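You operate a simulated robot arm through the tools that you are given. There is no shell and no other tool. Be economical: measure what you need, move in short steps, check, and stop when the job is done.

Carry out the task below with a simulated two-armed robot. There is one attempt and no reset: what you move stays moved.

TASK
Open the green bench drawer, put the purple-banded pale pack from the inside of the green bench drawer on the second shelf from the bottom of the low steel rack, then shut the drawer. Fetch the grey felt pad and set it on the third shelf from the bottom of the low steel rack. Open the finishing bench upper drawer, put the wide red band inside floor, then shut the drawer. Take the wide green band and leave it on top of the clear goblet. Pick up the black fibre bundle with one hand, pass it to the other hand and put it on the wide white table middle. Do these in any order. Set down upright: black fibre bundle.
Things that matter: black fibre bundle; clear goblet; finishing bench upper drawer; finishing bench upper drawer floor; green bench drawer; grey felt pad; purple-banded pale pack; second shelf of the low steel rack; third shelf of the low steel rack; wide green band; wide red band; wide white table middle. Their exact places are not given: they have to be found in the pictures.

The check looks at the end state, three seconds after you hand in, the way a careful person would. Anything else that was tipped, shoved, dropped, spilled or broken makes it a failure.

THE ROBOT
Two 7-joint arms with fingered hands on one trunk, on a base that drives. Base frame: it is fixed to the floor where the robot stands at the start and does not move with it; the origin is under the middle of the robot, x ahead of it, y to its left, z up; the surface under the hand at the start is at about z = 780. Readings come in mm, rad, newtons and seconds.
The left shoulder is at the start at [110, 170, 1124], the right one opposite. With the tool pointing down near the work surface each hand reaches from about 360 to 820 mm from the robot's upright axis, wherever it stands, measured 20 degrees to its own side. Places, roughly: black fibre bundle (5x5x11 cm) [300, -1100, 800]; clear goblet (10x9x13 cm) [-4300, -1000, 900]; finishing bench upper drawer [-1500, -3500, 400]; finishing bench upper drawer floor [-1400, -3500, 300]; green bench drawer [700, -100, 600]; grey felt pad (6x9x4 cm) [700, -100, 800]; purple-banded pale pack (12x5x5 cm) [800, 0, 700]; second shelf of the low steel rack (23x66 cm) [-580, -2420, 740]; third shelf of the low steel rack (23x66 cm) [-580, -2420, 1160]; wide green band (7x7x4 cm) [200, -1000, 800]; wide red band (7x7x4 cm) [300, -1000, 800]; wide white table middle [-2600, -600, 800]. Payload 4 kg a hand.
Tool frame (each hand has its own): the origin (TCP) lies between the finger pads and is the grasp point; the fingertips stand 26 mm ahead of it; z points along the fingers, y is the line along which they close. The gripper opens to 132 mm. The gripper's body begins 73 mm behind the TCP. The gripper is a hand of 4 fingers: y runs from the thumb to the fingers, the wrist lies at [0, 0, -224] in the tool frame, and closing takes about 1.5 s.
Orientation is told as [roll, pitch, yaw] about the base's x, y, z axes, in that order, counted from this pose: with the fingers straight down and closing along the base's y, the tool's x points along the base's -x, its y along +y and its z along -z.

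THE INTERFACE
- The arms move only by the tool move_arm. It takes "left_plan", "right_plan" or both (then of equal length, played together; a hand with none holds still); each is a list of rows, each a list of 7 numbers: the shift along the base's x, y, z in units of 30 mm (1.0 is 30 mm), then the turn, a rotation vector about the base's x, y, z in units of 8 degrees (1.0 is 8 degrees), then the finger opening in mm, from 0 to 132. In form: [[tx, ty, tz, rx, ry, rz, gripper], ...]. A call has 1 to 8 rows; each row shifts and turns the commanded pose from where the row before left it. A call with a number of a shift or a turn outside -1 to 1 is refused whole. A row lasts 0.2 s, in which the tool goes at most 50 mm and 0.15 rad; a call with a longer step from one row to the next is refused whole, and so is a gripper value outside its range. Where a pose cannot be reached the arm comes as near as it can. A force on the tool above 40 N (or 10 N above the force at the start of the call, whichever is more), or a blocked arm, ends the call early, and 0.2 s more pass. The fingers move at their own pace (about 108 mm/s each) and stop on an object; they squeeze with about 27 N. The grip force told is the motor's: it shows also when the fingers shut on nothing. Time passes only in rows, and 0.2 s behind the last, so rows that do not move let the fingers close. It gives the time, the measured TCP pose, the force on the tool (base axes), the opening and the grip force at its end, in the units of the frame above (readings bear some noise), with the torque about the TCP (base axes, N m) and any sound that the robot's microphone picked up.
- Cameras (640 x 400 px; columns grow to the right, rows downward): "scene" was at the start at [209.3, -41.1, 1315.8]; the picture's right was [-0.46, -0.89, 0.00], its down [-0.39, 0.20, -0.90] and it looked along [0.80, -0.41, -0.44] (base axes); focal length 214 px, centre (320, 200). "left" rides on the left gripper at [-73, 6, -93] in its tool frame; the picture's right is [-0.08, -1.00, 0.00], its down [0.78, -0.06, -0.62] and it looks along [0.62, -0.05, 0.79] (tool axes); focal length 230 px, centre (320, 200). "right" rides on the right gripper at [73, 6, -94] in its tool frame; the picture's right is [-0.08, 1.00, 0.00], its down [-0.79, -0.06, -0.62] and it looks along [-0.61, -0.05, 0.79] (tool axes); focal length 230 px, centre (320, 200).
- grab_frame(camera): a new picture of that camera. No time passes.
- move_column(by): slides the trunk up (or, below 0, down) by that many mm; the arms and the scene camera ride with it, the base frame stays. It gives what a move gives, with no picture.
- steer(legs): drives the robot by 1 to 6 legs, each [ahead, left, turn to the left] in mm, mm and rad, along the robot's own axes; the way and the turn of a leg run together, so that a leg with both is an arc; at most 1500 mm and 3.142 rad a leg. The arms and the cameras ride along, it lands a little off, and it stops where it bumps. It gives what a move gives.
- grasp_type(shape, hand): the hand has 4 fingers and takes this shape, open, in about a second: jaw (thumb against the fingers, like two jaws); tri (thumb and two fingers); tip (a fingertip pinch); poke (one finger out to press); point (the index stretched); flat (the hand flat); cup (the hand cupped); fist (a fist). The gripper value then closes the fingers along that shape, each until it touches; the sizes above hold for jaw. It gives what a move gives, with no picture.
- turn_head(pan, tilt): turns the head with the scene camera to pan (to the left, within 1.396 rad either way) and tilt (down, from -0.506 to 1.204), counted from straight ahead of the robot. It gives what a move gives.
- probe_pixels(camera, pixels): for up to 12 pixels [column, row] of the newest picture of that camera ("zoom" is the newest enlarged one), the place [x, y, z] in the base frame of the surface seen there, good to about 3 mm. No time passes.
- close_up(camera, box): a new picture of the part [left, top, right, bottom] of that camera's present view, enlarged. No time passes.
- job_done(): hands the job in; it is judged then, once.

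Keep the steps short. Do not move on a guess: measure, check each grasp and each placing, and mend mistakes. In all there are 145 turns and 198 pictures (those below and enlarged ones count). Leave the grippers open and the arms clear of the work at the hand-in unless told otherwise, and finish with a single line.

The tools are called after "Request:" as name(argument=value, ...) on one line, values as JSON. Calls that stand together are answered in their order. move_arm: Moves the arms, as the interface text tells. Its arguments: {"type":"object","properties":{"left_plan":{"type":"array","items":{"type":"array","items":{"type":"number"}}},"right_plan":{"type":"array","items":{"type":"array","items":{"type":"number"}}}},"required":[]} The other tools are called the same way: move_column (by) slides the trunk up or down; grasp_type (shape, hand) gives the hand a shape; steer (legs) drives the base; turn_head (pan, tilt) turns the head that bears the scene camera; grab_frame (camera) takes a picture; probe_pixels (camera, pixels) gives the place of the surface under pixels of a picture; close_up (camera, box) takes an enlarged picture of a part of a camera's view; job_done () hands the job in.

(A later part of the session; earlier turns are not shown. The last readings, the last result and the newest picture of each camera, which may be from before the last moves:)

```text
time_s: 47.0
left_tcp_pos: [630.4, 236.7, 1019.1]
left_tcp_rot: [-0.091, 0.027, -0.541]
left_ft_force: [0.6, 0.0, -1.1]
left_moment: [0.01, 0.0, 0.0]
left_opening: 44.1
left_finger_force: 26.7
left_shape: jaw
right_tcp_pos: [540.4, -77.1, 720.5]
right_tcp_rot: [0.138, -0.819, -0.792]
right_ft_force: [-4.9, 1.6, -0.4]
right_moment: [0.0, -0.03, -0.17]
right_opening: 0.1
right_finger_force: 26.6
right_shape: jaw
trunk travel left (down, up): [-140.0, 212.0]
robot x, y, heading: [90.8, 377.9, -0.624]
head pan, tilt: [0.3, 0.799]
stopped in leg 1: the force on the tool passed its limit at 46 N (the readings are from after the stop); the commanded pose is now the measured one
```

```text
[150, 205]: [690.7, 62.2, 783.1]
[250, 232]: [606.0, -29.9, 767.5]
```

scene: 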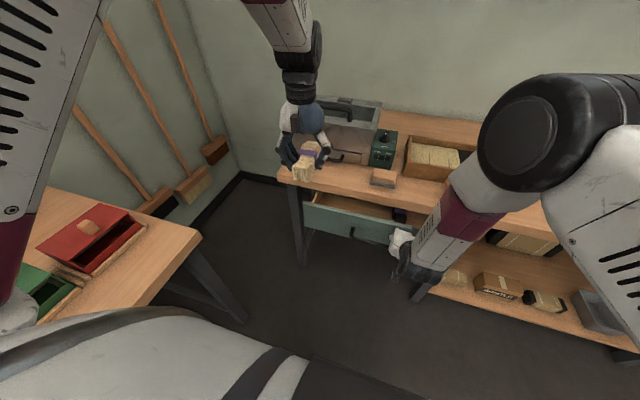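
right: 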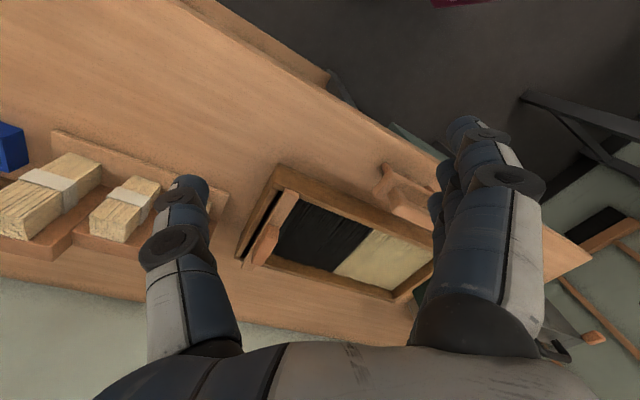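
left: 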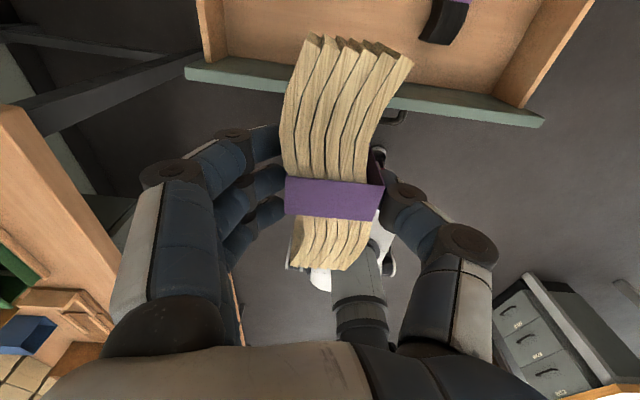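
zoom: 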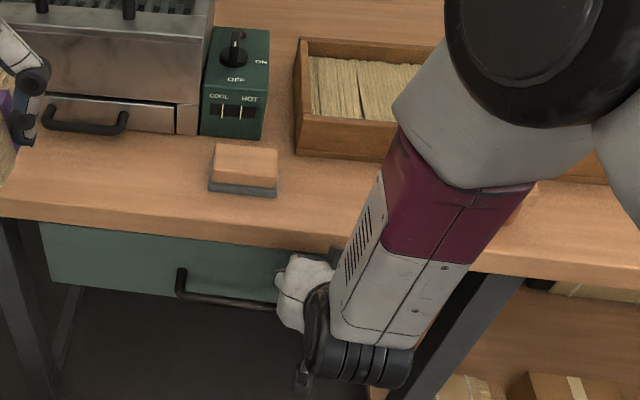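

It stopped at 46 N, likely the drawer reaching its end. I'll back off and check that the panel is flush.

Request:
steer(legs=[[-170, 0, 0]])

Request:
close_up(camera="scene", box=[260, 130, 500, 280])

Request:
probe_pixels(camera="zoom", pixels=[[100, 200], [250, 250], [150, 192], [230, 215], [260, 130], [235, 150], [285, 160]])

```text
time_s: 48.5
left_tcp_pos: [491.5, 334.8, 1018.6]
left_tcp_rot: [-0.087, 0.029, -0.544]
left_ft_force: [0.2, -0.6, -0.3]
left_moment: [0.0, 0.02, 0.0]
left_opening: 44.4
left_finger_force: 27.6
left_shape: jaw
right_tcp_pos: [400.5, 22.3, 721.1]
right_tcp_rot: [0.14, -0.823, -0.798]
right_ft_force: [0.6, -0.1, 1.0]
right_moment: [-0.04, -0.01, 0.07]
right_opening: 0.1
right_finger_force: 26.5
right_shape: jaw
trunk travel left (down, up): [-140.0, 212.0]
robot x, y, heading: [-49.8, 478.7, -0.627]
head pan, tilt: [0.3, 0.799]
```

```text
2.67 times, centred on (380, 205) of scene
```

zoom: 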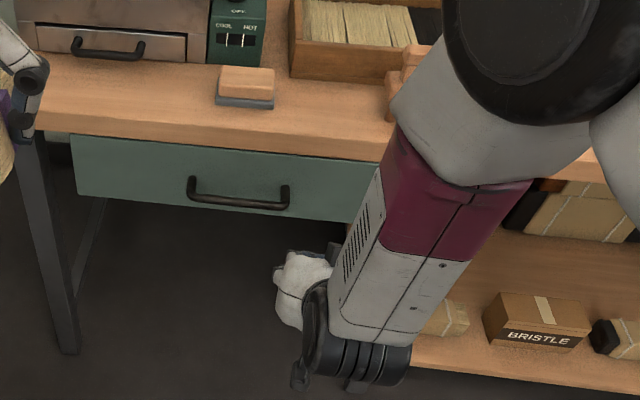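

```text
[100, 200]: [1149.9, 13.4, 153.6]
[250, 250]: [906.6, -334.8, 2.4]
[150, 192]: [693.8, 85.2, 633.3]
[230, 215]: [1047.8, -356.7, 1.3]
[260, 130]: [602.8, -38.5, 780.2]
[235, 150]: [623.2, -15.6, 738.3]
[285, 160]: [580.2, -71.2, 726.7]
```

The panel is at depth 510, the same as at the start, so the drawer is shut. Next I'll raise and straighten the right hand.

Request:
move_arm(right_plan=[[0, 0, 1, 0.589, 0.808, 0, 100], [0, 0, 1, 0.589, 0.808, 0, 100], [0, 0, 1, 0.589, 0.808, 0, 100], [0, 0, 1, 0.589, 0.808, 0, 100], [0, 0, 1, 0.589, 0.808, 0, 100], [0, 0, 1, 0.589, 0.808, 0, 100], [0, 0, 1, -0.4, 0.4, 0.4, 100], [0, 0, 1, -0.4, 0.4, 0.4, 100]])

Request:
probe_pixels(camera="zoom", pixels=[[221, 70], [272, 72], [221, 90], [270, 95], [247, 82], [150, 20], [60, 20], [245, 72]])

```text
time_s: 50.3
left_tcp_pos: [491.6, 335.8, 1018.2]
left_tcp_rot: [-0.093, 0.033, -0.541]
left_ft_force: [-0.1, -0.2, -1.0]
left_moment: [-0.02, 0.01, -0.03]
left_opening: 44.1
left_finger_force: 26.4
left_shape: jaw
right_tcp_pos: [400.9, 21.6, 961.4]
right_tcp_rot: [-0.144, 0.025, -0.634]
right_ft_force: [-0.3, -0.3, 0.2]
right_moment: [-0.01, 0.0, 0.0]
right_opening: 99.5
right_finger_force: 0.1
right_shape: jaw
trunk travel left (down, up): [-140.0, 212.0]
robot x, y, heading: [-46.7, 477.6, -0.63]
head pan, tilt: [0.3, 0.799]
```

```text
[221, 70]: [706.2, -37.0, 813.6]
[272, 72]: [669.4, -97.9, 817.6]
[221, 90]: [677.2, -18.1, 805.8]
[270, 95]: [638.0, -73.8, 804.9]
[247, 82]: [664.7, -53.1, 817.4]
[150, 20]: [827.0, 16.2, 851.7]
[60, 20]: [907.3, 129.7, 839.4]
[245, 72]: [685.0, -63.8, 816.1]
```

The pad is centred near (672,−58), with its 9 cm side along the bench. I'll drive closer and level the hand.

Request:
steer(legs=[[185, 89, 0]])

Request:
move_arm(right_plan=[[0.6, -0.44, 0, 0.5, -0.36, 0, 125], [0.6, -0.44, 0, 0.33, -0.24, 0, 125], [0.6, -0.44, 0, 0, 0, 0, 125], [0.35, -0.25, 0, 0, 0, 0, 125]])

Request:
grab_frame(camera="right")

Request:
probe_pixels(camera="right", pixels=[[320, 122], [290, 122], [350, 122], [320, 105], [320, 140]])

```text
time_s: 51.9
left_tcp_pos: [695.5, 298.2, 1018.1]
left_tcp_rot: [-0.094, 0.032, -0.544]
left_ft_force: [0.1, 0.1, -1.0]
left_moment: [0.0, 0.04, 0.04]
left_opening: 44.1
left_finger_force: 26.9
left_shape: jaw
right_tcp_pos: [605.2, -15.9, 959.4]
right_tcp_rot: [-0.14, 0.025, -0.636]
right_ft_force: [-0.2, -0.2, -0.3]
right_moment: [0.01, -0.01, -0.05]
right_opening: 100.1
right_finger_force: 0.0
right_shape: jaw
trunk travel left (down, up): [-140.0, 212.0]
robot x, y, heading: [158.4, 442.1, -0.624]
head pan, tilt: [0.3, 0.799]
```

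```text
time_s: 52.9
left_tcp_pos: [695.4, 297.8, 1017.7]
left_tcp_rot: [-0.097, 0.033, -0.54]
left_ft_force: [0.1, -0.4, 0.2]
left_moment: [0.0, 0.02, -0.02]
left_opening: 44.2
left_finger_force: 27.1
left_shape: jaw
right_tcp_pos: [668.2, -62.1, 960.3]
right_tcp_rot: [0.002, 0.025, -0.631]
right_ft_force: [-0.7, 0.0, -0.3]
right_moment: [0.0, 0.01, -0.01]
right_opening: 124.6
right_finger_force: 0.1
right_shape: jaw
trunk travel left (down, up): [-140.0, 212.0]
robot x, y, heading: [159.9, 446.4, -0.622]
head pan, tilt: [0.3, 0.799]
```

```text
169 pictures are left
```

right: 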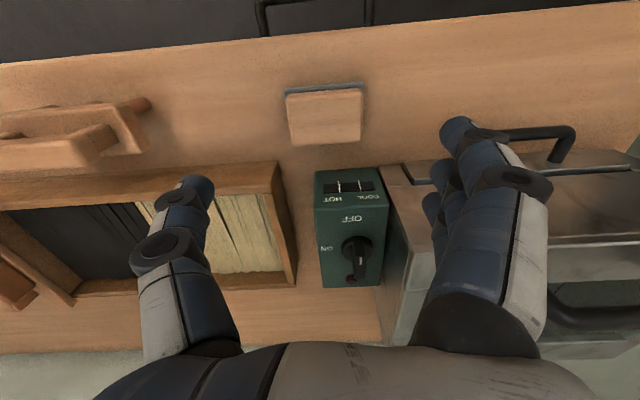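

```text
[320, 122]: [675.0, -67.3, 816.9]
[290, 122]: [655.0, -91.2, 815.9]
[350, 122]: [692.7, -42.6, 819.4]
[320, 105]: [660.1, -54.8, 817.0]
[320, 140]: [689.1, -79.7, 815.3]
```

The pad's centre reads (673,−59), nearly under the TCP. The side fingers have clearance, so I'll descend to z≈812 and close.

Request:
move_arm(right_plan=[[0.1, 0.13, -1, 0, 0, 0, 125], [0.05, 0, -1, 0, 0, 0, 125], [0, 0, -1, 0, 0, 0, 125], [0, 0, -1, 0, 0, 0, 125], [0, 0, -0.93, 0, 0, 0, 125], [0, 0, 0, 0, 0, 0, 125]])

Request:
grab_frame(camera="right")

```text
time_s: 54.3
left_tcp_pos: [695.0, 298.4, 1018.5]
left_tcp_rot: [-0.098, 0.03, -0.54]
left_ft_force: [0.2, 0.2, -0.7]
left_moment: [0.0, 0.03, -0.01]
left_opening: 44.2
left_finger_force: 26.3
left_shape: jaw
right_tcp_pos: [672.7, -58.3, 812.5]
right_tcp_rot: [0.001, 0.025, -0.63]
right_ft_force: [0.2, -0.7, -0.7]
right_moment: [-0.02, -0.02, -0.03]
right_opening: 124.6
right_finger_force: 0.1
right_shape: jaw
trunk travel left (down, up): [-140.0, 212.0]
robot x, y, heading: [155.9, 438.8, -0.624]
head pan, tilt: [0.3, 0.799]
```

```text
168 pictures are left
```

right: 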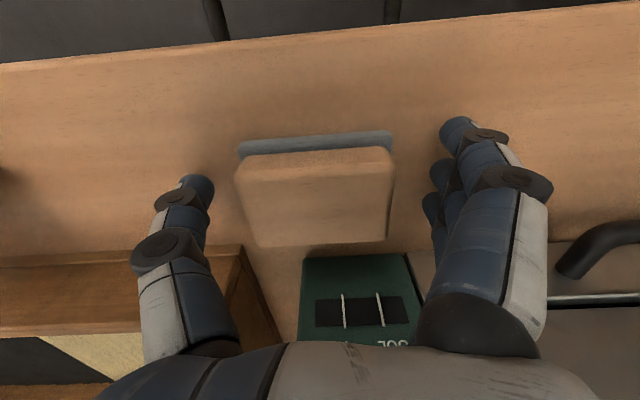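

Request:
move_arm(right_plan=[[0, 0, -0.1, 0, 0, 0, 60], [0, 0, 0, 0, 0, 0, 0], [0, 0, 0, 0, 0, 0, 0], [0, 0, 0, 0, 0, 0, 0], [0, 0, 0, 0, 0, 0, 0], [0, 0, 0, 0, 0, 0, 0]])

Request:
grab_frame(camera="right")

```text
time_s: 55.7
left_tcp_pos: [695.1, 297.8, 1018.1]
left_tcp_rot: [-0.096, 0.032, -0.541]
left_ft_force: [-0.1, -0.1, -1.8]
left_moment: [0.0, -0.01, 0.0]
left_opening: 44.1
left_finger_force: 27.0
left_shape: jaw
right_tcp_pos: [673.6, -57.7, 807.8]
right_tcp_rot: [0.001, 0.022, -0.633]
right_ft_force: [1.0, -0.7, 1.6]
right_moment: [0.0, -0.03, 0.01]
right_opening: 79.6
right_finger_force: 27.3
right_shape: jaw
trunk travel left (down, up): [-140.0, 212.0]
robot x, y, heading: [154.2, 443.3, -0.627]
head pan, tilt: [0.3, 0.799]
```

```text
167 pictures are left
```

right: 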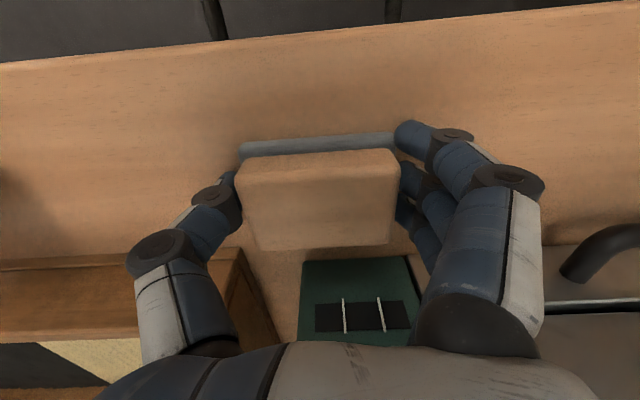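

I have the pad (opening 80, grip 27 N). I'll lift it and check.

Request:
move_arm(right_plan=[[0, 0, 0.6, 0, 0, 0, 0], [0, 0, 1, 0, 0, 0, 0], [0, 0, 1, 0, 0, 0, 0], [0, 0, 1, 0, 0, 0, 0], [0, 0, 1, 0, 0, 0, 0], [0, 0, 1, 0, 0, 0, 0], [0, 0, 1, 0, 0, 0, 0]])

Request:
steer(legs=[[-500, 0, 0]])

Request:
turn_head(pan=-1.39, tilt=0.5)

Request:
grab_frame(camera="scene")

Request:
grab_frame(camera="right")

```text
time_s: 57.3
left_tcp_pos: [694.1, 298.0, 1019.2]
left_tcp_rot: [-0.095, 0.032, -0.541]
left_ft_force: [-0.2, 0.2, -1.0]
left_moment: [0.03, 0.0, 0.02]
left_opening: 44.4
left_finger_force: 27.5
left_shape: jaw
right_tcp_pos: [673.3, -59.5, 1006.9]
right_tcp_rot: [0.001, 0.025, -0.633]
right_ft_force: [0.5, 0.6, -0.6]
right_moment: [0.01, -0.01, 0.0]
right_opening: 80.0
right_finger_force: 27.3
right_shape: jaw
trunk travel left (down, up): [-140.0, 212.0]
robot x, y, heading: [152.8, 443.0, -0.627]
head pan, tilt: [0.3, 0.799]
```

```text
time_s: 60.3
left_tcp_pos: [282.8, 598.8, 1018.6]
left_tcp_rot: [-0.095, 0.032, -0.536]
left_ft_force: [0.1, -0.3, -0.7]
left_moment: [0.0, 0.02, -0.04]
left_opening: 44.2
left_finger_force: 27.0
left_shape: jaw
right_tcp_pos: [262.0, 241.5, 1005.3]
right_tcp_rot: [0.001, 0.026, -0.626]
right_ft_force: [0.3, 0.3, -0.6]
right_moment: [-0.02, 0.01, 0.02]
right_opening: 79.7
right_finger_force: 26.8
right_shape: jaw
trunk travel left (down, up): [-140.0, 212.0]
robot x, y, heading: [-256.1, 739.3, -0.626]
head pan, tilt: [0.3, 0.799]
```

```text
time_s: 62.0
left_tcp_pos: [283.2, 598.6, 1018.2]
left_tcp_rot: [-0.094, 0.033, -0.537]
left_ft_force: [-0.3, 1.4, -1.9]
left_moment: [-0.02, 0.0, -0.03]
left_opening: 44.1
left_finger_force: 27.3
left_shape: jaw
right_tcp_pos: [262.6, 240.3, 1005.2]
right_tcp_rot: [0.002, 0.025, -0.627]
right_ft_force: [-0.2, 0.1, 0.0]
right_moment: [0.0, 0.01, 0.03]
right_opening: 79.8
right_finger_force: 26.5
right_shape: jaw
trunk travel left (down, up): [-140.0, 212.0]
robot x, y, heading: [-256.3, 737.6, -0.626]
head pan, tilt: [-1.389, 0.499]
```

```text
166 pictures are left
```

scene: 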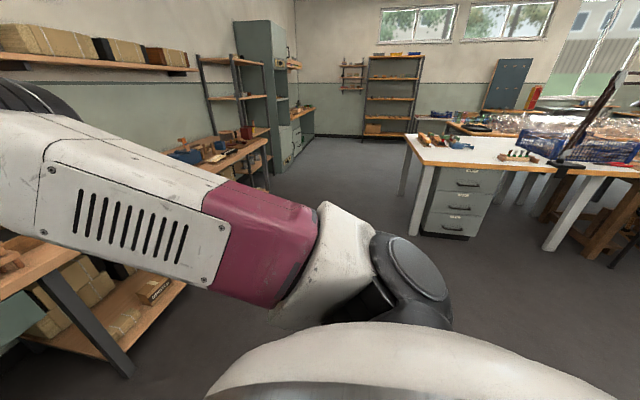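

```text
165 pictures are left
```

right: 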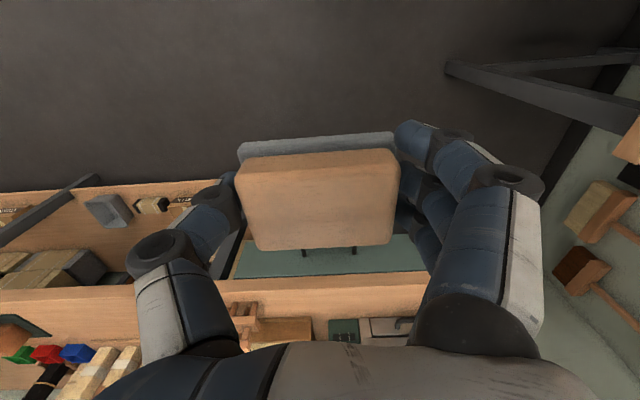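

The aisle ahead is clear. I'll probe the racks to find the low steel one, expected near (−580,−2420).

Request:
probe_pixels(camera="scene", pixels=[[240, 98], [225, 60], [255, 132], [267, 150], [267, 185], [390, 100], [390, 78], [290, 110], [410, 140], [420, 225], [225, 170], [550, 165]])

Request:
close_up(camera="scene", box=[160, 20, 360, 200])

```text
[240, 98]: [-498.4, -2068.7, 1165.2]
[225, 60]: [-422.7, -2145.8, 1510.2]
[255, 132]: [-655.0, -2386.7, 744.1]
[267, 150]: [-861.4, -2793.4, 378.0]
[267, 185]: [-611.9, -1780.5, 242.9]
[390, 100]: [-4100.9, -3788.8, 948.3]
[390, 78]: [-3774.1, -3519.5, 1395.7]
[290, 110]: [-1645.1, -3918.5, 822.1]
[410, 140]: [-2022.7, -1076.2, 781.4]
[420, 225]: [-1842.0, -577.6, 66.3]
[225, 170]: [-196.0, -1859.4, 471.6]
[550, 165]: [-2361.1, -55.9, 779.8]
```

```text
2.22 times, centred on (260, 110) of scene
```

zoom: 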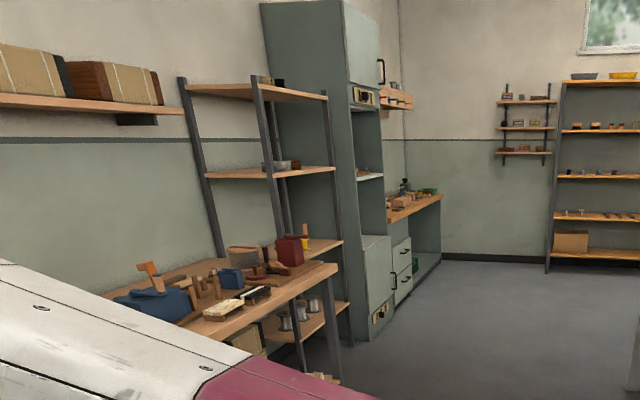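

The rack shelves are at z≈744 (2nd), 1165 (3rd) and 1510, with the front at depth ~842. I'll drive along the aisle until I'm in front of the rack, keeping the arms short of the bench edges.

Request:
steer(legs=[[230, 0, 0], [0, -1400, 0], [0, -1300, 0]])

Request:
turn_head(pan=0.0, tilt=0.3)

Request:
grab_frame(camera="scene")

```text
time_s: 87.2
left_tcp_pos: [-1139.8, -1737.8, 1017.7]
left_tcp_rot: [-0.096, 0.034, -0.561]
left_ft_force: [0.3, -0.6, -0.5]
left_moment: [0.02, 0.02, 0.0]
left_opening: 44.4
left_finger_force: 26.7
left_shape: jaw
right_tcp_pos: [-1167.8, -2094.1, 1005.1]
right_tcp_rot: [0.001, 0.023, -0.652]
right_ft_force: [0.8, -0.4, -1.3]
right_moment: [0.0, -0.03, 0.0]
right_opening: 79.7
right_finger_force: 27.0
right_shape: jaw
trunk travel left (down, up): [-140.0, 212.0]
robot x, y, heading: [-1673.7, -1583.2, -0.645]
head pan, tilt: [-1.389, 0.499]
```

```text
time_s: 88.7
left_tcp_pos: [-1140.6, -1735.5, 1017.5]
left_tcp_rot: [-0.098, 0.035, -0.56]
left_ft_force: [-0.1, 0.1, -0.4]
left_moment: [0.0, 0.01, 0.04]
left_opening: 44.3
left_finger_force: 27.5
left_shape: jaw
right_tcp_pos: [-1168.1, -2093.6, 1004.0]
right_tcp_rot: [0.0, 0.023, -0.653]
right_ft_force: [-0.3, -0.8, -1.2]
right_moment: [-0.01, 0.03, -0.04]
right_opening: 79.8
right_finger_force: 27.4
right_shape: jaw
trunk travel left (down, up): [-140.0, 212.0]
robot x, y, heading: [-1677.4, -1580.8, -0.647]
head pan, tilt: [0.0, 0.3]
```

```text
163 pictures are left
```

scene: 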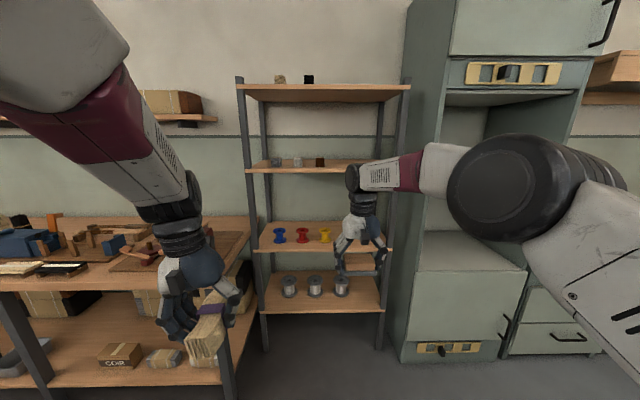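

I'm in front of the rack. The 2nd shelf holds three spools and the 3rd holds three small items, and both are free on the right side. I'll probe those.

Request:
close_up(camera="scene", box=[230, 130, 420, 260])

Request:
probe_pixels(camera="scene", pixels=[[326, 236], [320, 163], [260, 173], [330, 171], [330, 167], [395, 250], [262, 250], [330, 247], [303, 252], [280, 100], [380, 100], [402, 120]])

```text
3.08 times, centred on (325, 195) of scene
```

zoom: 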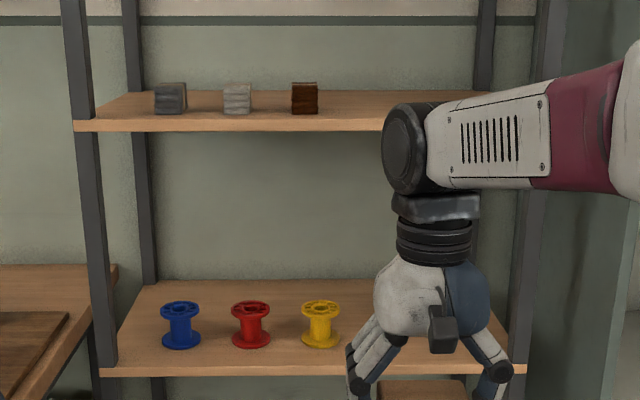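

```text
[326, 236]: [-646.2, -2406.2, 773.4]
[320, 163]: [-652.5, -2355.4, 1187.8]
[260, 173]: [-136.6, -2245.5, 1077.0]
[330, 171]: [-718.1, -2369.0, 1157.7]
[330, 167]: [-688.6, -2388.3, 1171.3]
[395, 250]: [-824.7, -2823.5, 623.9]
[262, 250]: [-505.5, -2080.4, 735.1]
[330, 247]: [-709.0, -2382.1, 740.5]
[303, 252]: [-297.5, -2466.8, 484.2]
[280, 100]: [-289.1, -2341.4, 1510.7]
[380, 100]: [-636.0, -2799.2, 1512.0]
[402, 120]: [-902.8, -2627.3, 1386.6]
```

The front edge is at depth 822, with free space between the yellow spool (l≈−2323) and the right post (l≈−2650). The pad goes first. I'll raise the trunk so the right hand is above the 3rd shelf, then drive closer, staying outside the rack.

Request:
move_column(by=205)

Request:
steer(legs=[[440, -95, 0.013]])

Request:
turn_head(pan=-0.2, tilt=0.5)

Request:
grab_frame(camera="scene")

Request:
grab_frame(camera="right")

```text
time_s: 90.9
left_tcp_pos: [-1139.2, -1736.7, 1222.8]
left_tcp_rot: [-0.095, 0.033, -0.56]
left_ft_force: [0.0, -0.9, -0.9]
left_moment: [0.01, 0.02, 0.01]
left_opening: 44.2
left_finger_force: 27.2
left_shape: jaw
right_tcp_pos: [-1187.6, -2080.3, 1297.7]
right_tcp_rot: [0.001, -0.106, -0.653]
right_ft_force: [0.4, -0.1, -0.8]
right_moment: [0.0, 0.02, -0.01]
right_opening: 79.7
right_finger_force: 26.8
right_shape: jaw
trunk travel left (down, up): [-345.0, 7.0]
robot x, y, heading: [-1676.2, -1582.5, -0.639]
head pan, tilt: [0.0, 0.3]
```

```text
time_s: 93.7
left_tcp_pos: [-837.1, -2072.6, 1223.3]
left_tcp_rot: [-0.096, 0.032, -0.549]
left_ft_force: [0.2, 0.5, -0.6]
left_moment: [0.08, 0.02, -0.02]
left_opening: 44.2
left_finger_force: 26.7
left_shape: jaw
right_tcp_pos: [-880.3, -2416.4, 1297.1]
right_tcp_rot: [0.004, -0.108, -0.638]
right_ft_force: [0.0, 0.2, -1.1]
right_moment: [0.04, 0.03, -0.04]
right_opening: 79.7
right_finger_force: 27.6
right_shape: jaw
trunk travel left (down, up): [-345.0, 7.0]
robot x, y, heading: [-1375.4, -1925.2, -0.633]
head pan, tilt: [0.0, 0.3]
```

```text
time_s: 94.4
left_tcp_pos: [-836.0, -2071.6, 1224.3]
left_tcp_rot: [-0.096, 0.032, -0.549]
left_ft_force: [-0.2, -0.6, 0.1]
left_moment: [0.01, 0.01, 0.01]
left_opening: 44.1
left_finger_force: 26.3
left_shape: jaw
right_tcp_pos: [-881.1, -2416.1, 1297.6]
right_tcp_rot: [0.001, -0.107, -0.641]
right_ft_force: [-0.7, -0.5, -0.5]
right_moment: [0.01, -0.03, -0.02]
right_opening: 79.9
right_finger_force: 26.6
right_shape: jaw
trunk travel left (down, up): [-345.0, 7.0]
robot x, y, heading: [-1373.5, -1922.5, -0.633]
head pan, tilt: [-0.201, 0.499]
```

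```text
161 pictures are left
```

scene: 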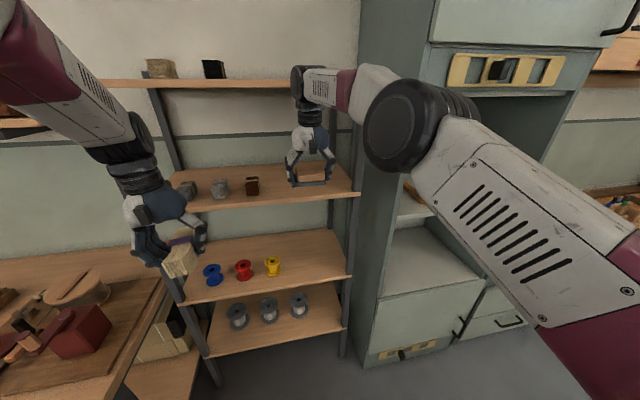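

```text
160 pictures are left
```

right: 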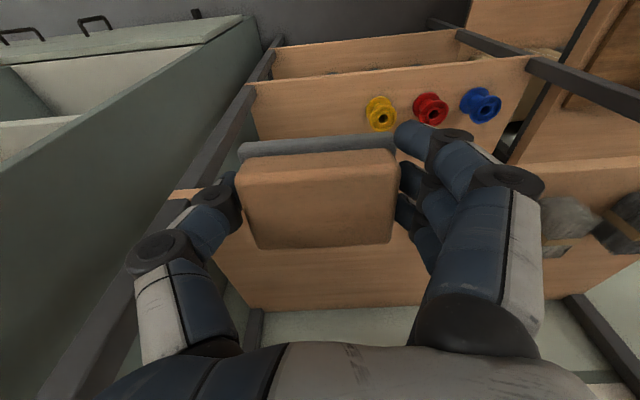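

The right hand came out at z=1297, in front of the 3rd shelf and with slight forward tilt, which is good. I'll lower it to ~1222, then drive in.

Request:
move_arm(right_plan=[[0, 0, -0.85, -0.118, -0.161, 0, 0], [0, 0, -0.85, -0.118, -0.161, 0, 0], [0, 0, -0.8, -0.118, -0.161, 0, 0]])

Request:
steer(legs=[[140, 0, 0]])

Request:
grab_frame(camera="right")

Request:
grab_frame(camera="scene")

```text
time_s: 95.2
left_tcp_pos: [-836.0, -2072.3, 1223.3]
left_tcp_rot: [-0.096, 0.031, -0.549]
left_ft_force: [-0.1, -0.6, 0.0]
left_moment: [0.02, -0.01, 0.02]
left_opening: 44.6
left_finger_force: 27.1
left_shape: jaw
right_tcp_pos: [-880.4, -2417.6, 1222.9]
right_tcp_rot: [0.004, -0.192, -0.639]
right_ft_force: [1.1, -0.1, -0.4]
right_moment: [0.0, -0.01, 0.0]
right_opening: 80.0
right_finger_force: 26.5
right_shape: jaw
trunk travel left (down, up): [-345.0, 7.0]
robot x, y, heading: [-1375.2, -1925.7, -0.634]
head pan, tilt: [-0.201, 0.499]
```

```text
time_s: 96.5
left_tcp_pos: [-725.6, -2156.0, 1222.1]
left_tcp_rot: [-0.097, 0.034, -0.552]
left_ft_force: [0.1, 0.5, -1.5]
left_moment: [0.04, 0.04, 0.0]
left_opening: 44.0
left_finger_force: 26.7
left_shape: jaw
right_tcp_pos: [-768.6, -2501.3, 1222.7]
right_tcp_rot: [0.004, -0.189, -0.642]
right_ft_force: [-0.6, -0.1, -0.6]
right_moment: [0.01, 0.01, 0.04]
right_opening: 79.5
right_finger_force: 27.3
right_shape: jaw
trunk travel left (down, up): [-345.0, 7.0]
robot x, y, heading: [-1259.1, -2006.1, -0.639]
head pan, tilt: [-0.201, 0.499]
```

```text
159 pictures are left
```

right: 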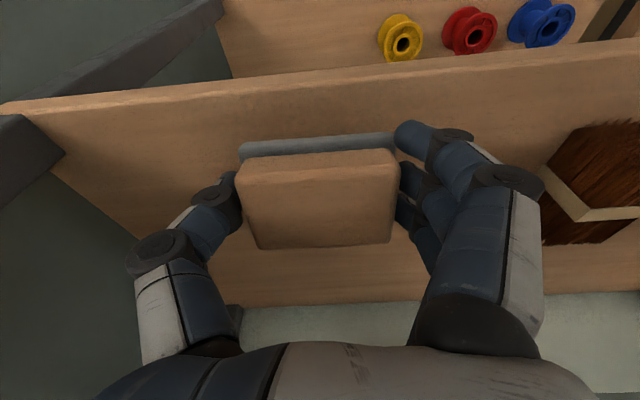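

```text
158 pictures are left
```

scene: 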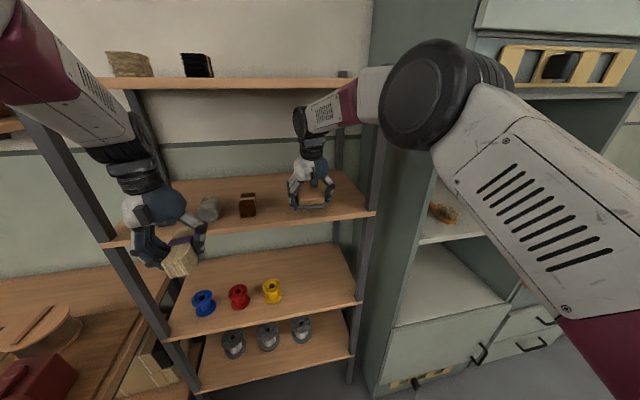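

The pad is above the 3rd shelf. I'll check the shelf height under it, move in 33 mm, and lower.

Request:
probe_pixels(camera="right", pixels=[[320, 280], [450, 100], [220, 120], [320, 100], [555, 160]])

Request:
move_arm(right_plan=[[0.45, -0.33, 0, 0, 0, 0, 0], [0.45, -0.33, 0, 0.05, 0.08, 0, 0], [0, 0, -0.2, 0.18, 0.24, 0, 0], [0, 0, -0.2, 0.18, 0.24, 0, 0]])

```text
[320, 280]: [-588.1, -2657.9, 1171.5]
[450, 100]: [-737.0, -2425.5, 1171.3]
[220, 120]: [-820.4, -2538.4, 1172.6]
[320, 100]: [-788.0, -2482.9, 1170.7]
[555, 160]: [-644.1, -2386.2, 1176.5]
```

```text
time_s: 97.5
left_tcp_pos: [-724.9, -2158.1, 1223.8]
left_tcp_rot: [-0.095, 0.033, -0.551]
left_ft_force: [-0.1, 0.1, -1.9]
left_moment: [0.02, 0.02, -0.01]
left_opening: 43.8
left_finger_force: 26.8
left_shape: jaw
right_tcp_pos: [-752.4, -2513.9, 1208.8]
right_tcp_rot: [0.001, -0.094, -0.644]
right_ft_force: [0.5, 0.2, -1.1]
right_moment: [0.0, 0.01, -0.01]
right_opening: 79.8
right_finger_force: 26.8
right_shape: jaw
right hand out of reach, approached as far as the arm can: row 3, 4
trunk travel left (down, up): [-345.0, 7.0]
robot x, y, heading: [-1264.3, -2004.3, -0.638]
head pan, tilt: [-0.201, 0.499]
```

Request:
move_arm(right_plan=[[0, 0, -0.13, 0, 0, 0, 0], [0, 0, -0.13, 0, 0, 0, 0], [0, 0, -0.1, 0, 0, 0, 0]])

Request:
grab_frame(camera="right")

```text
time_s: 98.3
left_tcp_pos: [-725.2, -2156.1, 1223.4]
left_tcp_rot: [-0.098, 0.03, -0.552]
left_ft_force: [-0.4, 0.7, 0.0]
left_moment: [-0.01, 0.03, 0.03]
left_opening: 44.0
left_finger_force: 27.4
left_shape: jaw
right_tcp_pos: [-752.4, -2514.3, 1200.4]
right_tcp_rot: [0.001, -0.096, -0.641]
right_ft_force: [1.7, -1.1, 4.7]
right_moment: [0.07, 0.05, -0.01]
right_opening: 79.8
right_finger_force: 26.9
right_shape: jaw
trunk travel left (down, up): [-345.0, 7.0]
robot x, y, heading: [-1264.5, -2004.9, -0.636]
head pan, tilt: [-0.201, 0.499]
```

```text
157 pictures are left
```

right: 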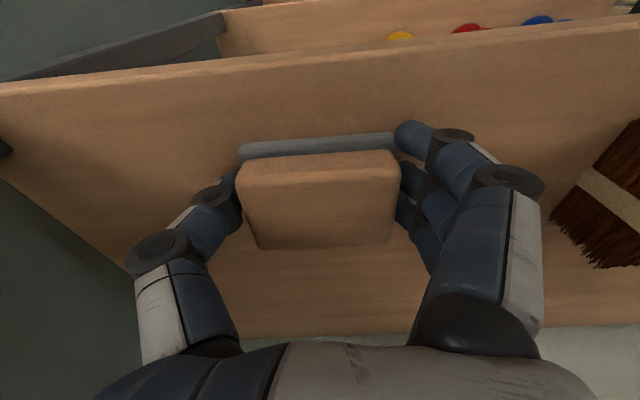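

Contact at 4.7 N. I'll release, lift a hair and back straight out. The fingers are on the pad's sides, so they slide clear.

Request:
move_arm(right_plan=[[0, 0, 0, 0, 0, 0, 118], [0, 0, 0, 0, 0, 0, 118], [0, 0, 0.1, 0, 0, 0, 118], [0, 0, 0.1, 0, 0, 0, 118]])

Request:
grab_frame(camera="right")

Request:
steer(legs=[[-250, 0, 0]])

Request:
grab_frame(camera="scene")

```text
time_s: 99.3
left_tcp_pos: [-724.1, -2156.8, 1223.2]
left_tcp_rot: [-0.094, 0.03, -0.552]
left_ft_force: [0.7, -0.2, -0.7]
left_moment: [0.0, 0.03, 0.01]
left_opening: 44.1
left_finger_force: 27.0
left_shape: jaw
right_tcp_pos: [-752.4, -2514.9, 1203.4]
right_tcp_rot: [0.002, -0.094, -0.642]
right_ft_force: [0.3, -0.5, 0.7]
right_moment: [-0.01, -0.01, 0.01]
right_opening: 117.8
right_finger_force: 0.0
right_shape: jaw
trunk travel left (down, up): [-345.0, 7.0]
robot x, y, heading: [-1261.1, -2008.3, -0.642]
head pan, tilt: [-0.201, 0.499]
```

```text
156 pictures are left
```

right: 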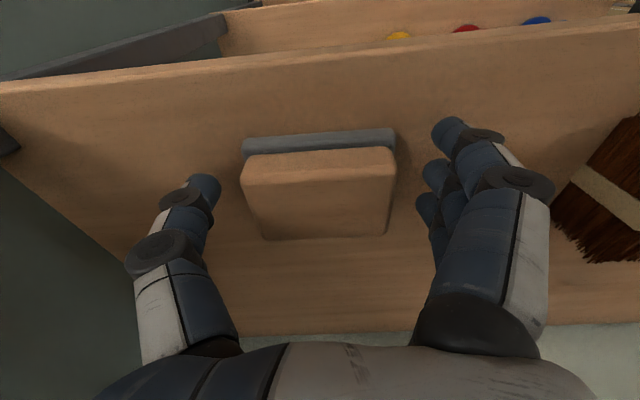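

```text
time_s: 101.2
left_tcp_pos: [-929.0, -2005.6, 1223.3]
left_tcp_rot: [-0.098, 0.032, -0.549]
left_ft_force: [-0.7, 0.3, -1.1]
left_moment: [0.01, 0.0, 0.0]
left_opening: 44.1
left_finger_force: 27.4
left_shape: jaw
right_tcp_pos: [-956.8, -2363.1, 1204.8]
right_tcp_rot: [0.004, -0.094, -0.641]
right_ft_force: [0.3, 0.5, -0.4]
right_moment: [0.01, 0.0, 0.0]
right_opening: 117.9
right_finger_force: 0.1
right_shape: jaw
trunk travel left (down, up): [-345.0, 7.0]
robot x, y, heading: [-1467.0, -1857.0, -0.635]
head pan, tilt: [-0.201, 0.499]
```

```text
155 pictures are left
```

scene: 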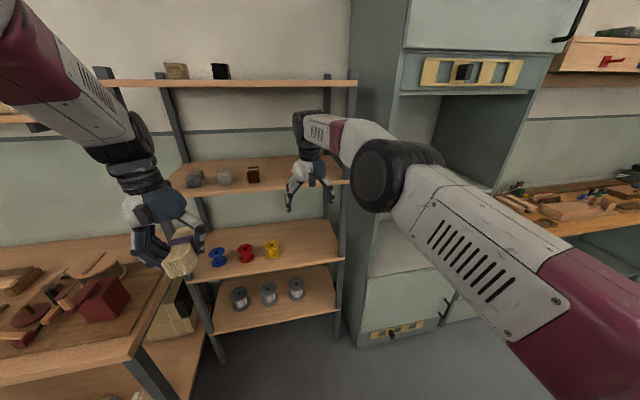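

The pad is released, and I'll check it from a clear view later. Now I'll retract the right arm, lower the trunk, and look at the cabinet front and 2nd shelf.

Request:
move_arm(right_plan=[[-1, 0, 0, 0, 0, 0, 118], [-1, 0, 0, 0, 0, 0, 118], [-1, 0, 0, 0, 0, 0, 118], [-1, 0, 0, 0, 0, 0, 118], [-1, 0, 0, 0, 0, 0, 118], [-1, 0, 0, 0, 0, 0, 118], [-1, 0, 0, 0, 0, 0, 118], [-1, 0, 0, 0, 0, 0, 118]], left_plan=[[0, 0, 0, 0.28, -0.2, 0, 0], [0, 0, 0, 0.28, -0.2, 0, 0], [0, 0, 0, 0, 0, 0, 0], [0, 0, 0, 0, 0, 0, 0], [0, 0, 0, 0, 0, 0, 0], [0, 0, 0, 0, 0, 0, 0], [0, 0, 0, 0, 0, 0, 0], [0, 0, 0, 0, 0, 0, 0]])

Request:
move_column(by=-290)

Request:
grab_frame(camera="scene")

```text
time_s: 103.0
left_tcp_pos: [-930.2, -2006.1, 1223.2]
left_tcp_rot: [0.0, 0.024, -0.547]
left_ft_force: [0.0, -0.4, -1.0]
left_moment: [0.04, -0.06, 0.03]
left_opening: 44.0
left_finger_force: 27.8
left_shape: jaw
right_tcp_pos: [-1194.8, -2361.1, 1202.1]
right_tcp_rot: [0.003, -0.096, -0.642]
right_ft_force: [0.1, 0.5, -0.1]
right_moment: [0.03, -0.03, 0.0]
right_opening: 117.9
right_finger_force: 0.0
right_shape: jaw
trunk travel left (down, up): [-345.0, 7.0]
robot x, y, heading: [-1463.9, -1857.4, -0.633]
head pan, tilt: [-0.201, 0.499]
```

```text
time_s: 105.9
left_tcp_pos: [-913.2, -2018.2, 804.0]
left_tcp_rot: [0.027, 0.333, -0.543]
left_ft_force: [-0.3, -0.9, -0.7]
left_moment: [-0.01, -0.03, -0.02]
left_opening: 44.3
left_finger_force: 27.0
left_shape: jaw
right_tcp_pos: [-1184.2, -2371.7, 788.7]
right_tcp_rot: [-0.001, 0.216, -0.64]
right_ft_force: [-1.0, 0.5, 0.4]
right_moment: [-0.01, 0.02, 0.0]
right_opening: 117.8
right_finger_force: 0.0
right_shape: jaw
trunk travel left (down, up): [-55.0, 297.0]
robot x, y, heading: [-1465.5, -1859.1, -0.634]
head pan, tilt: [-0.201, 0.499]
```

```text
154 pictures are left
```

scene: 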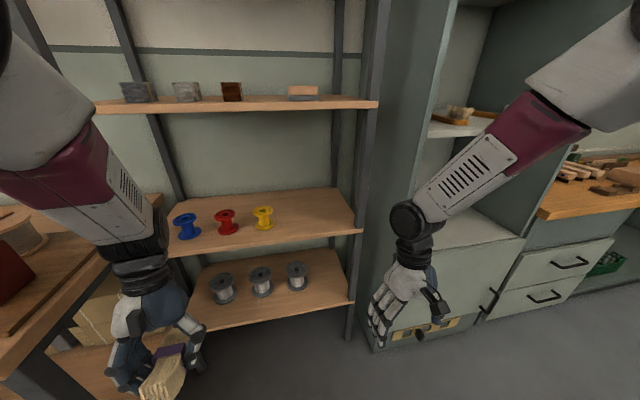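

The pad sits flat on the 3rd shelf at (303,91). Lowering the trunk pitched the hands, so I'll level the left one, raise it, and probe the 2nd shelf.

Request:
move_arm(left_plan=[[0, 0, 0.7, -0.36, -0.48, 0, 0], [0, 0, 0.7, -0.36, -0.48, 0, 0], [0, 0, 0.7, -0.36, -0.48, 0, 0], [0, 0, 0.5, -0.36, -0.48, 0, 0]])

Request:
probe_pixels(camera="scene", pixels=[[310, 220], [262, 224], [345, 235], [250, 240], [303, 88], [303, 97], [312, 104], [360, 232], [400, 330], [490, 330], [265, 243]])

```text
time_s: 106.9
left_tcp_pos: [-841.8, -2023.9, 824.6]
left_tcp_rot: [-0.07, 0.0, -0.504]
left_ft_force: [-0.2, 0.2, -0.7]
left_moment: [0.04, 0.02, -0.02]
left_opening: 44.3
left_finger_force: 27.4
left_shape: jaw
left hand out of reach, approached as far as the arm can: row 1, 2, 3, 4
right_tcp_pos: [-1183.9, -2372.6, 785.6]
right_tcp_rot: [0.001, 0.217, -0.642]
right_ft_force: [-0.2, -0.3, 0.1]
right_moment: [0.02, 0.01, -0.01]
right_opening: 117.8
right_finger_force: 0.0
right_shape: jaw
trunk travel left (down, up): [-55.0, 297.0]
robot x, y, heading: [-1463.9, -1854.8, -0.632]
head pan, tilt: [-0.201, 0.499]
```

```text
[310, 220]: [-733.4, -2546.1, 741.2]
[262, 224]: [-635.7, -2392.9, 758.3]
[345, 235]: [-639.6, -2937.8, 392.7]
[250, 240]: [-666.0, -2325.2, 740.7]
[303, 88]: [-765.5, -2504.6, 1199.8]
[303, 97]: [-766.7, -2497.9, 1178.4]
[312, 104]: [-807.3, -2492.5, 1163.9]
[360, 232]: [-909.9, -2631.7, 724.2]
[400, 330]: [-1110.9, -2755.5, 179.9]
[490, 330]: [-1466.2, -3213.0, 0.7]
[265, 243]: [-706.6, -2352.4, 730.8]
```

2nd shelf surface is z≈741. I'll retract the right hand away from the cabinet front (depth 731), then shift the base right and forward so the pack enters over the free part of the shelf.

Request:
move_arm(right_plan=[[-0.8, 0.58, 0.3, 0, 0, 0, 60], [-0.8, 0.58, 0.3, 0, 0, 0, 60], [-0.8, 0.58, 0.3, 0, 0, 0, 60], [-0.8, 0.58, 0.3, 0, 0, 0, 60], [-0.8, 0.58, 0.3, 0, 0, 0, 60], [-0.8, 0.58, 0.3, 0, 0, 0, 60]], left_plan=[[0, 0, 0, 0.2, -0.15, 0, 0], [0, 0, 0, 0.2, -0.15, 0, 0], [0, 0, 0.2, 0, 0, 0, 0], [0, 0, 0.2, 0, 0, 0, 0], [0, 0, 0, 0, 0, 0, 0], [0, 0, 0, 0, 0, 0, 0]])

Request:
steer(legs=[[0, -310, 0], [220, 0, 0]])

Request:
grab_frame(camera="scene")

Request:
grab_frame(camera="left")

```text
time_s: 108.3
left_tcp_pos: [-833.7, -2021.9, 822.5]
left_tcp_rot: [0.005, 0.004, -0.5]
left_ft_force: [-0.3, -0.3, -1.2]
left_moment: [-0.02, 0.03, -0.04]
left_opening: 44.3
left_finger_force: 27.2
left_shape: jaw
left hand out of reach, approached as far as the arm can: row 1, 3, 4
right_tcp_pos: [-1303.4, -2288.7, 843.2]
right_tcp_rot: [-0.001, 0.218, -0.643]
right_ft_force: [0.7, -0.7, 0.3]
right_moment: [0.01, 0.0, -0.01]
right_opening: 60.7
right_finger_force: 0.0
right_shape: jaw
right hand out of reach, approached as far as the arm can: row 5, 6
trunk travel left (down, up): [-55.0, 297.0]
robot x, y, heading: [-1462.8, -1855.0, -0.633]
head pan, tilt: [-0.201, 0.499]
```

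```text
time_s: 112.9
left_tcp_pos: [-843.4, -2402.1, 822.3]
left_tcp_rot: [0.002, 0.004, -0.498]
left_ft_force: [0.2, -0.6, -1.8]
left_moment: [0.03, 0.03, -0.03]
left_opening: 44.2
left_finger_force: 27.1
left_shape: jaw
right_tcp_pos: [-1313.2, -2670.0, 843.2]
right_tcp_rot: [0.0, 0.219, -0.64]
right_ft_force: [0.4, -0.4, -0.4]
right_moment: [0.0, 0.01, 0.03]
right_opening: 60.8
right_finger_force: 0.1
right_shape: jaw
trunk travel left (down, up): [-55.0, 297.0]
robot x, y, heading: [-1475.1, -2239.9, -0.637]
head pan, tilt: [-0.201, 0.499]
```

```text
153 pictures are left
```

scene: 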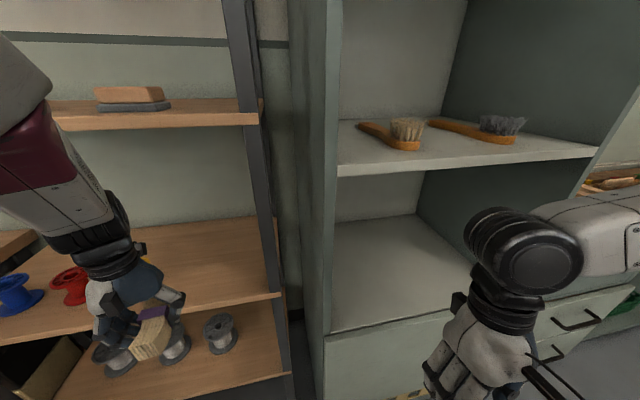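

```text
152 pictures are left
```

left: 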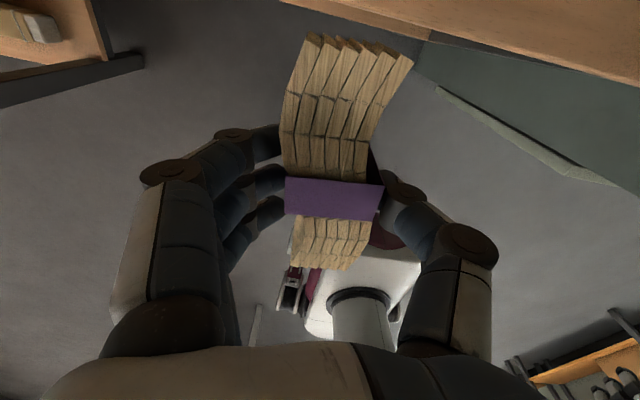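

The left hand is laterally right (l≈−2437). I'll drive forward 110 and extend the arm ~70 at this height.

Request:
steer(legs=[[110, 0, 0]])

Request:
move_arm(left_plan=[[0.6, -0.44, 0, 0, 0, -0.2, 0], [0.6, -0.44, 0, 0, 0, -0.2, 0], [0.6, -0.44, 0, 0, 0, -0.2, 0], [0, 0, -0.2, 0, 0, 0, 0]])

Request:
grab_frame(camera="left")

Request:
grab_frame(camera="scene")

```text
time_s: 114.1
left_tcp_pos: [-755.3, -2466.3, 822.7]
left_tcp_rot: [-0.002, 0.004, -0.493]
left_ft_force: [-0.3, 0.1, -0.9]
left_moment: [0.03, 0.01, 0.0]
left_opening: 44.3
left_finger_force: 26.9
left_shape: jaw
right_tcp_pos: [-1225.0, -2733.4, 842.6]
right_tcp_rot: [-0.001, 0.222, -0.642]
right_ft_force: [0.1, -0.1, -0.1]
right_moment: [0.03, 0.05, 0.0]
right_opening: 60.7
right_finger_force: 0.1
right_shape: jaw
trunk travel left (down, up): [-55.0, 297.0]
robot x, y, heading: [-1393.8, -2307.1, -0.637]
head pan, tilt: [-0.201, 0.499]
```

```text
time_s: 115.3
left_tcp_pos: [-738.7, -2479.5, 820.5]
left_tcp_rot: [-0.001, 0.018, -0.567]
left_ft_force: [0.4, -0.6, -0.8]
left_moment: [0.04, 0.03, 0.03]
left_opening: 44.2
left_finger_force: 27.0
left_shape: jaw
right_tcp_pos: [-1250.4, -2713.3, 848.9]
right_tcp_rot: [0.001, 0.205, -0.637]
right_ft_force: [0.3, 0.1, 0.2]
right_moment: [0.01, -0.04, 0.05]
right_opening: 60.6
right_finger_force: 0.1
right_shape: jaw
trunk travel left (down, up): [-55.0, 297.0]
robot x, y, heading: [-1406.2, -2291.6, -0.637]
head pan, tilt: [-0.201, 0.499]
stopped in row 4 (left hand): the arm was blocked; the commanded pose is now the measured one
```

```text
151 pictures are left
```

left: 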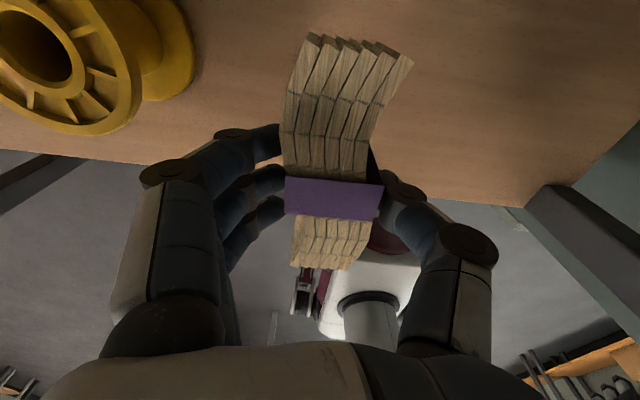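

```text
150 pictures are left
```

scene: 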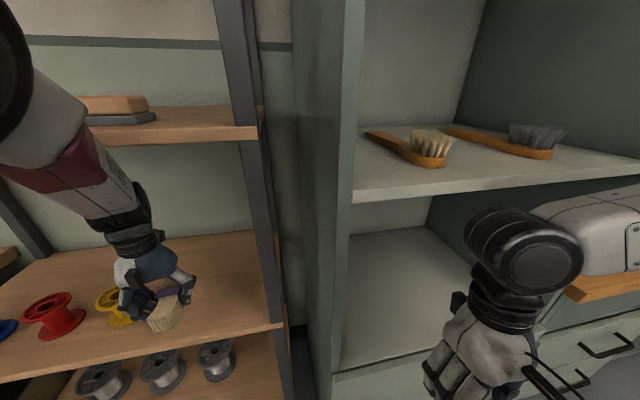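

The arm was blocked, most likely because the sloping forearm met the 3rd shelf's front edge. I'll back out, lower the trunk the rest of the way to flatten the forearm, and give the hand a slight forward tilt so the wrist stays outside.

Request:
steer(legs=[[-130, 0, 0]])

Request:
move_column(by=-54)

Request:
grab_frame(camera="scene")

```text
time_s: 116.6
left_tcp_pos: [-829.5, -2411.8, 812.4]
left_tcp_rot: [-0.002, 0.026, -0.571]
left_ft_force: [0.1, -1.4, -1.4]
left_moment: [0.0, -0.01, 0.01]
left_opening: 43.9
left_finger_force: 27.4
left_shape: jaw
right_tcp_pos: [-1346.3, -2645.4, 843.7]
right_tcp_rot: [0.001, 0.218, -0.64]
right_ft_force: [-0.3, -0.4, 0.6]
right_moment: [-0.03, 0.0, 0.01]
right_opening: 60.6
right_finger_force: 0.0
right_shape: jaw
trunk travel left (down, up): [-55.0, 297.0]
robot x, y, heading: [-1511.0, -2213.6, -0.632]
head pan, tilt: [-0.201, 0.499]
```

```text
time_s: 117.5
left_tcp_pos: [-825.0, -2401.8, 741.4]
left_tcp_rot: [-0.043, 0.066, -0.525]
left_ft_force: [-5.5, 2.5, -0.6]
left_moment: [0.03, 0.01, -0.15]
left_opening: 41.9
left_finger_force: 26.4
left_shape: jaw
right_tcp_pos: [-1345.1, -2643.9, 756.4]
right_tcp_rot: [0.0, 0.382, -0.641]
right_ft_force: [1.5, 0.4, -0.9]
right_moment: [-0.02, -0.04, -0.01]
right_opening: 60.6
right_finger_force: 0.1
right_shape: jaw
trunk travel left (down, up): [-1.0, 351.0]
robot x, y, heading: [-1512.9, -2216.2, -0.635]
head pan, tilt: [-0.201, 0.499]
```

```text
149 pictures are left
```

scene: 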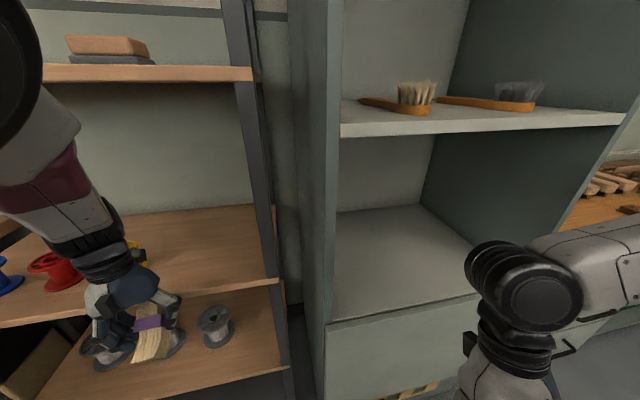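

The hand came down with the trunk and the pack now touches the shelf edge at about 6 N. I'll back away at once, then raise and tilt the hand.

Request:
steer(legs=[[-130, 0, 0]])

Request:
move_arm(left_plan=[[0, 0, 1, -0.18, -0.24, 0, 0], [0, 0, 1, -0.18, -0.24, 0, 0], [0, 0, 0.8, -0.18, -0.24, 0, 0], [0, 0, 0, -0.18, -0.24, 0, 0], [0, 0, 0, -0.18, -0.24, 0, 0], [0, 0, 0, -0.18, -0.24, 0, 0]])

Request:
grab_frame(camera="left")

Request:
grab_frame(camera="scene")

```text
time_s: 118.8
left_tcp_pos: [-928.2, -2321.6, 737.3]
left_tcp_rot: [-0.04, 0.076, -0.518]
left_ft_force: [0.0, 0.3, -0.7]
left_moment: [-0.01, -0.04, -0.01]
left_opening: 41.7
left_finger_force: 26.8
left_shape: jaw
right_tcp_pos: [-1448.7, -2566.9, 755.2]
right_tcp_rot: [0.0, 0.385, -0.639]
right_ft_force: [-0.5, 0.0, 0.8]
right_moment: [-0.01, -0.02, -0.03]
right_opening: 60.7
right_finger_force: 0.2
right_shape: jaw
trunk travel left (down, up): [-1.0, 351.0]
robot x, y, heading: [-1615.7, -2138.2, -0.63]
head pan, tilt: [-0.201, 0.499]
```

```text
time_s: 120.2
left_tcp_pos: [-859.5, -2303.4, 785.1]
left_tcp_rot: [-0.118, -0.174, -0.461]
left_ft_force: [1.2, -0.5, -0.1]
left_moment: [0.01, 0.0, -0.02]
left_opening: 41.7
left_finger_force: 27.1
left_shape: jaw
left hand out of reach, approached as far as the arm can: row 1, 2, 3, 4, 5, 6
right_tcp_pos: [-1448.1, -2568.5, 756.5]
right_tcp_rot: [0.002, 0.386, -0.641]
right_ft_force: [1.1, 0.5, -1.0]
right_moment: [0.0, -0.01, -0.01]
right_opening: 60.6
right_finger_force: 0.0
right_shape: jaw
trunk travel left (down, up): [-1.0, 351.0]
robot x, y, heading: [-1615.4, -2138.9, -0.639]
head pan, tilt: [-0.201, 0.499]
```

```text
148 pictures are left
```

left: 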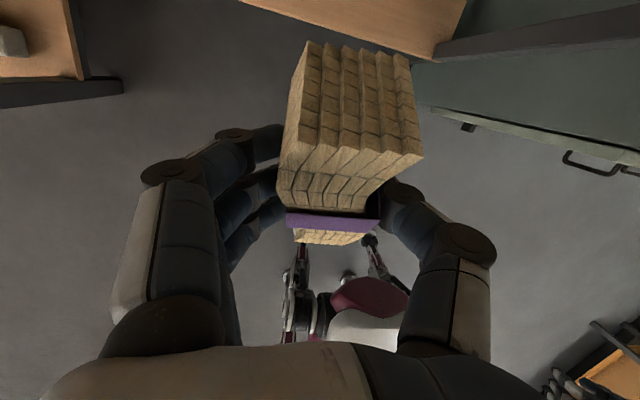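

```text
147 pictures are left
```

scene: 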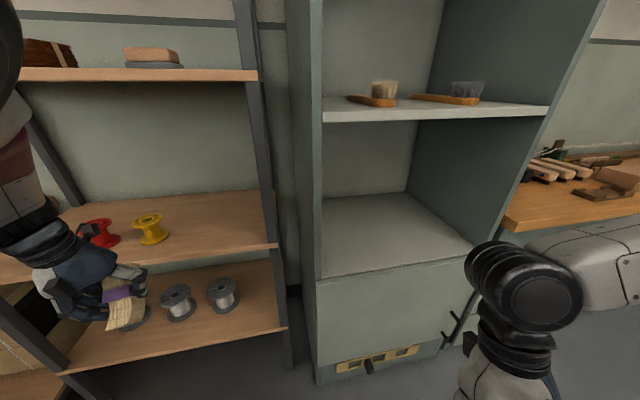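

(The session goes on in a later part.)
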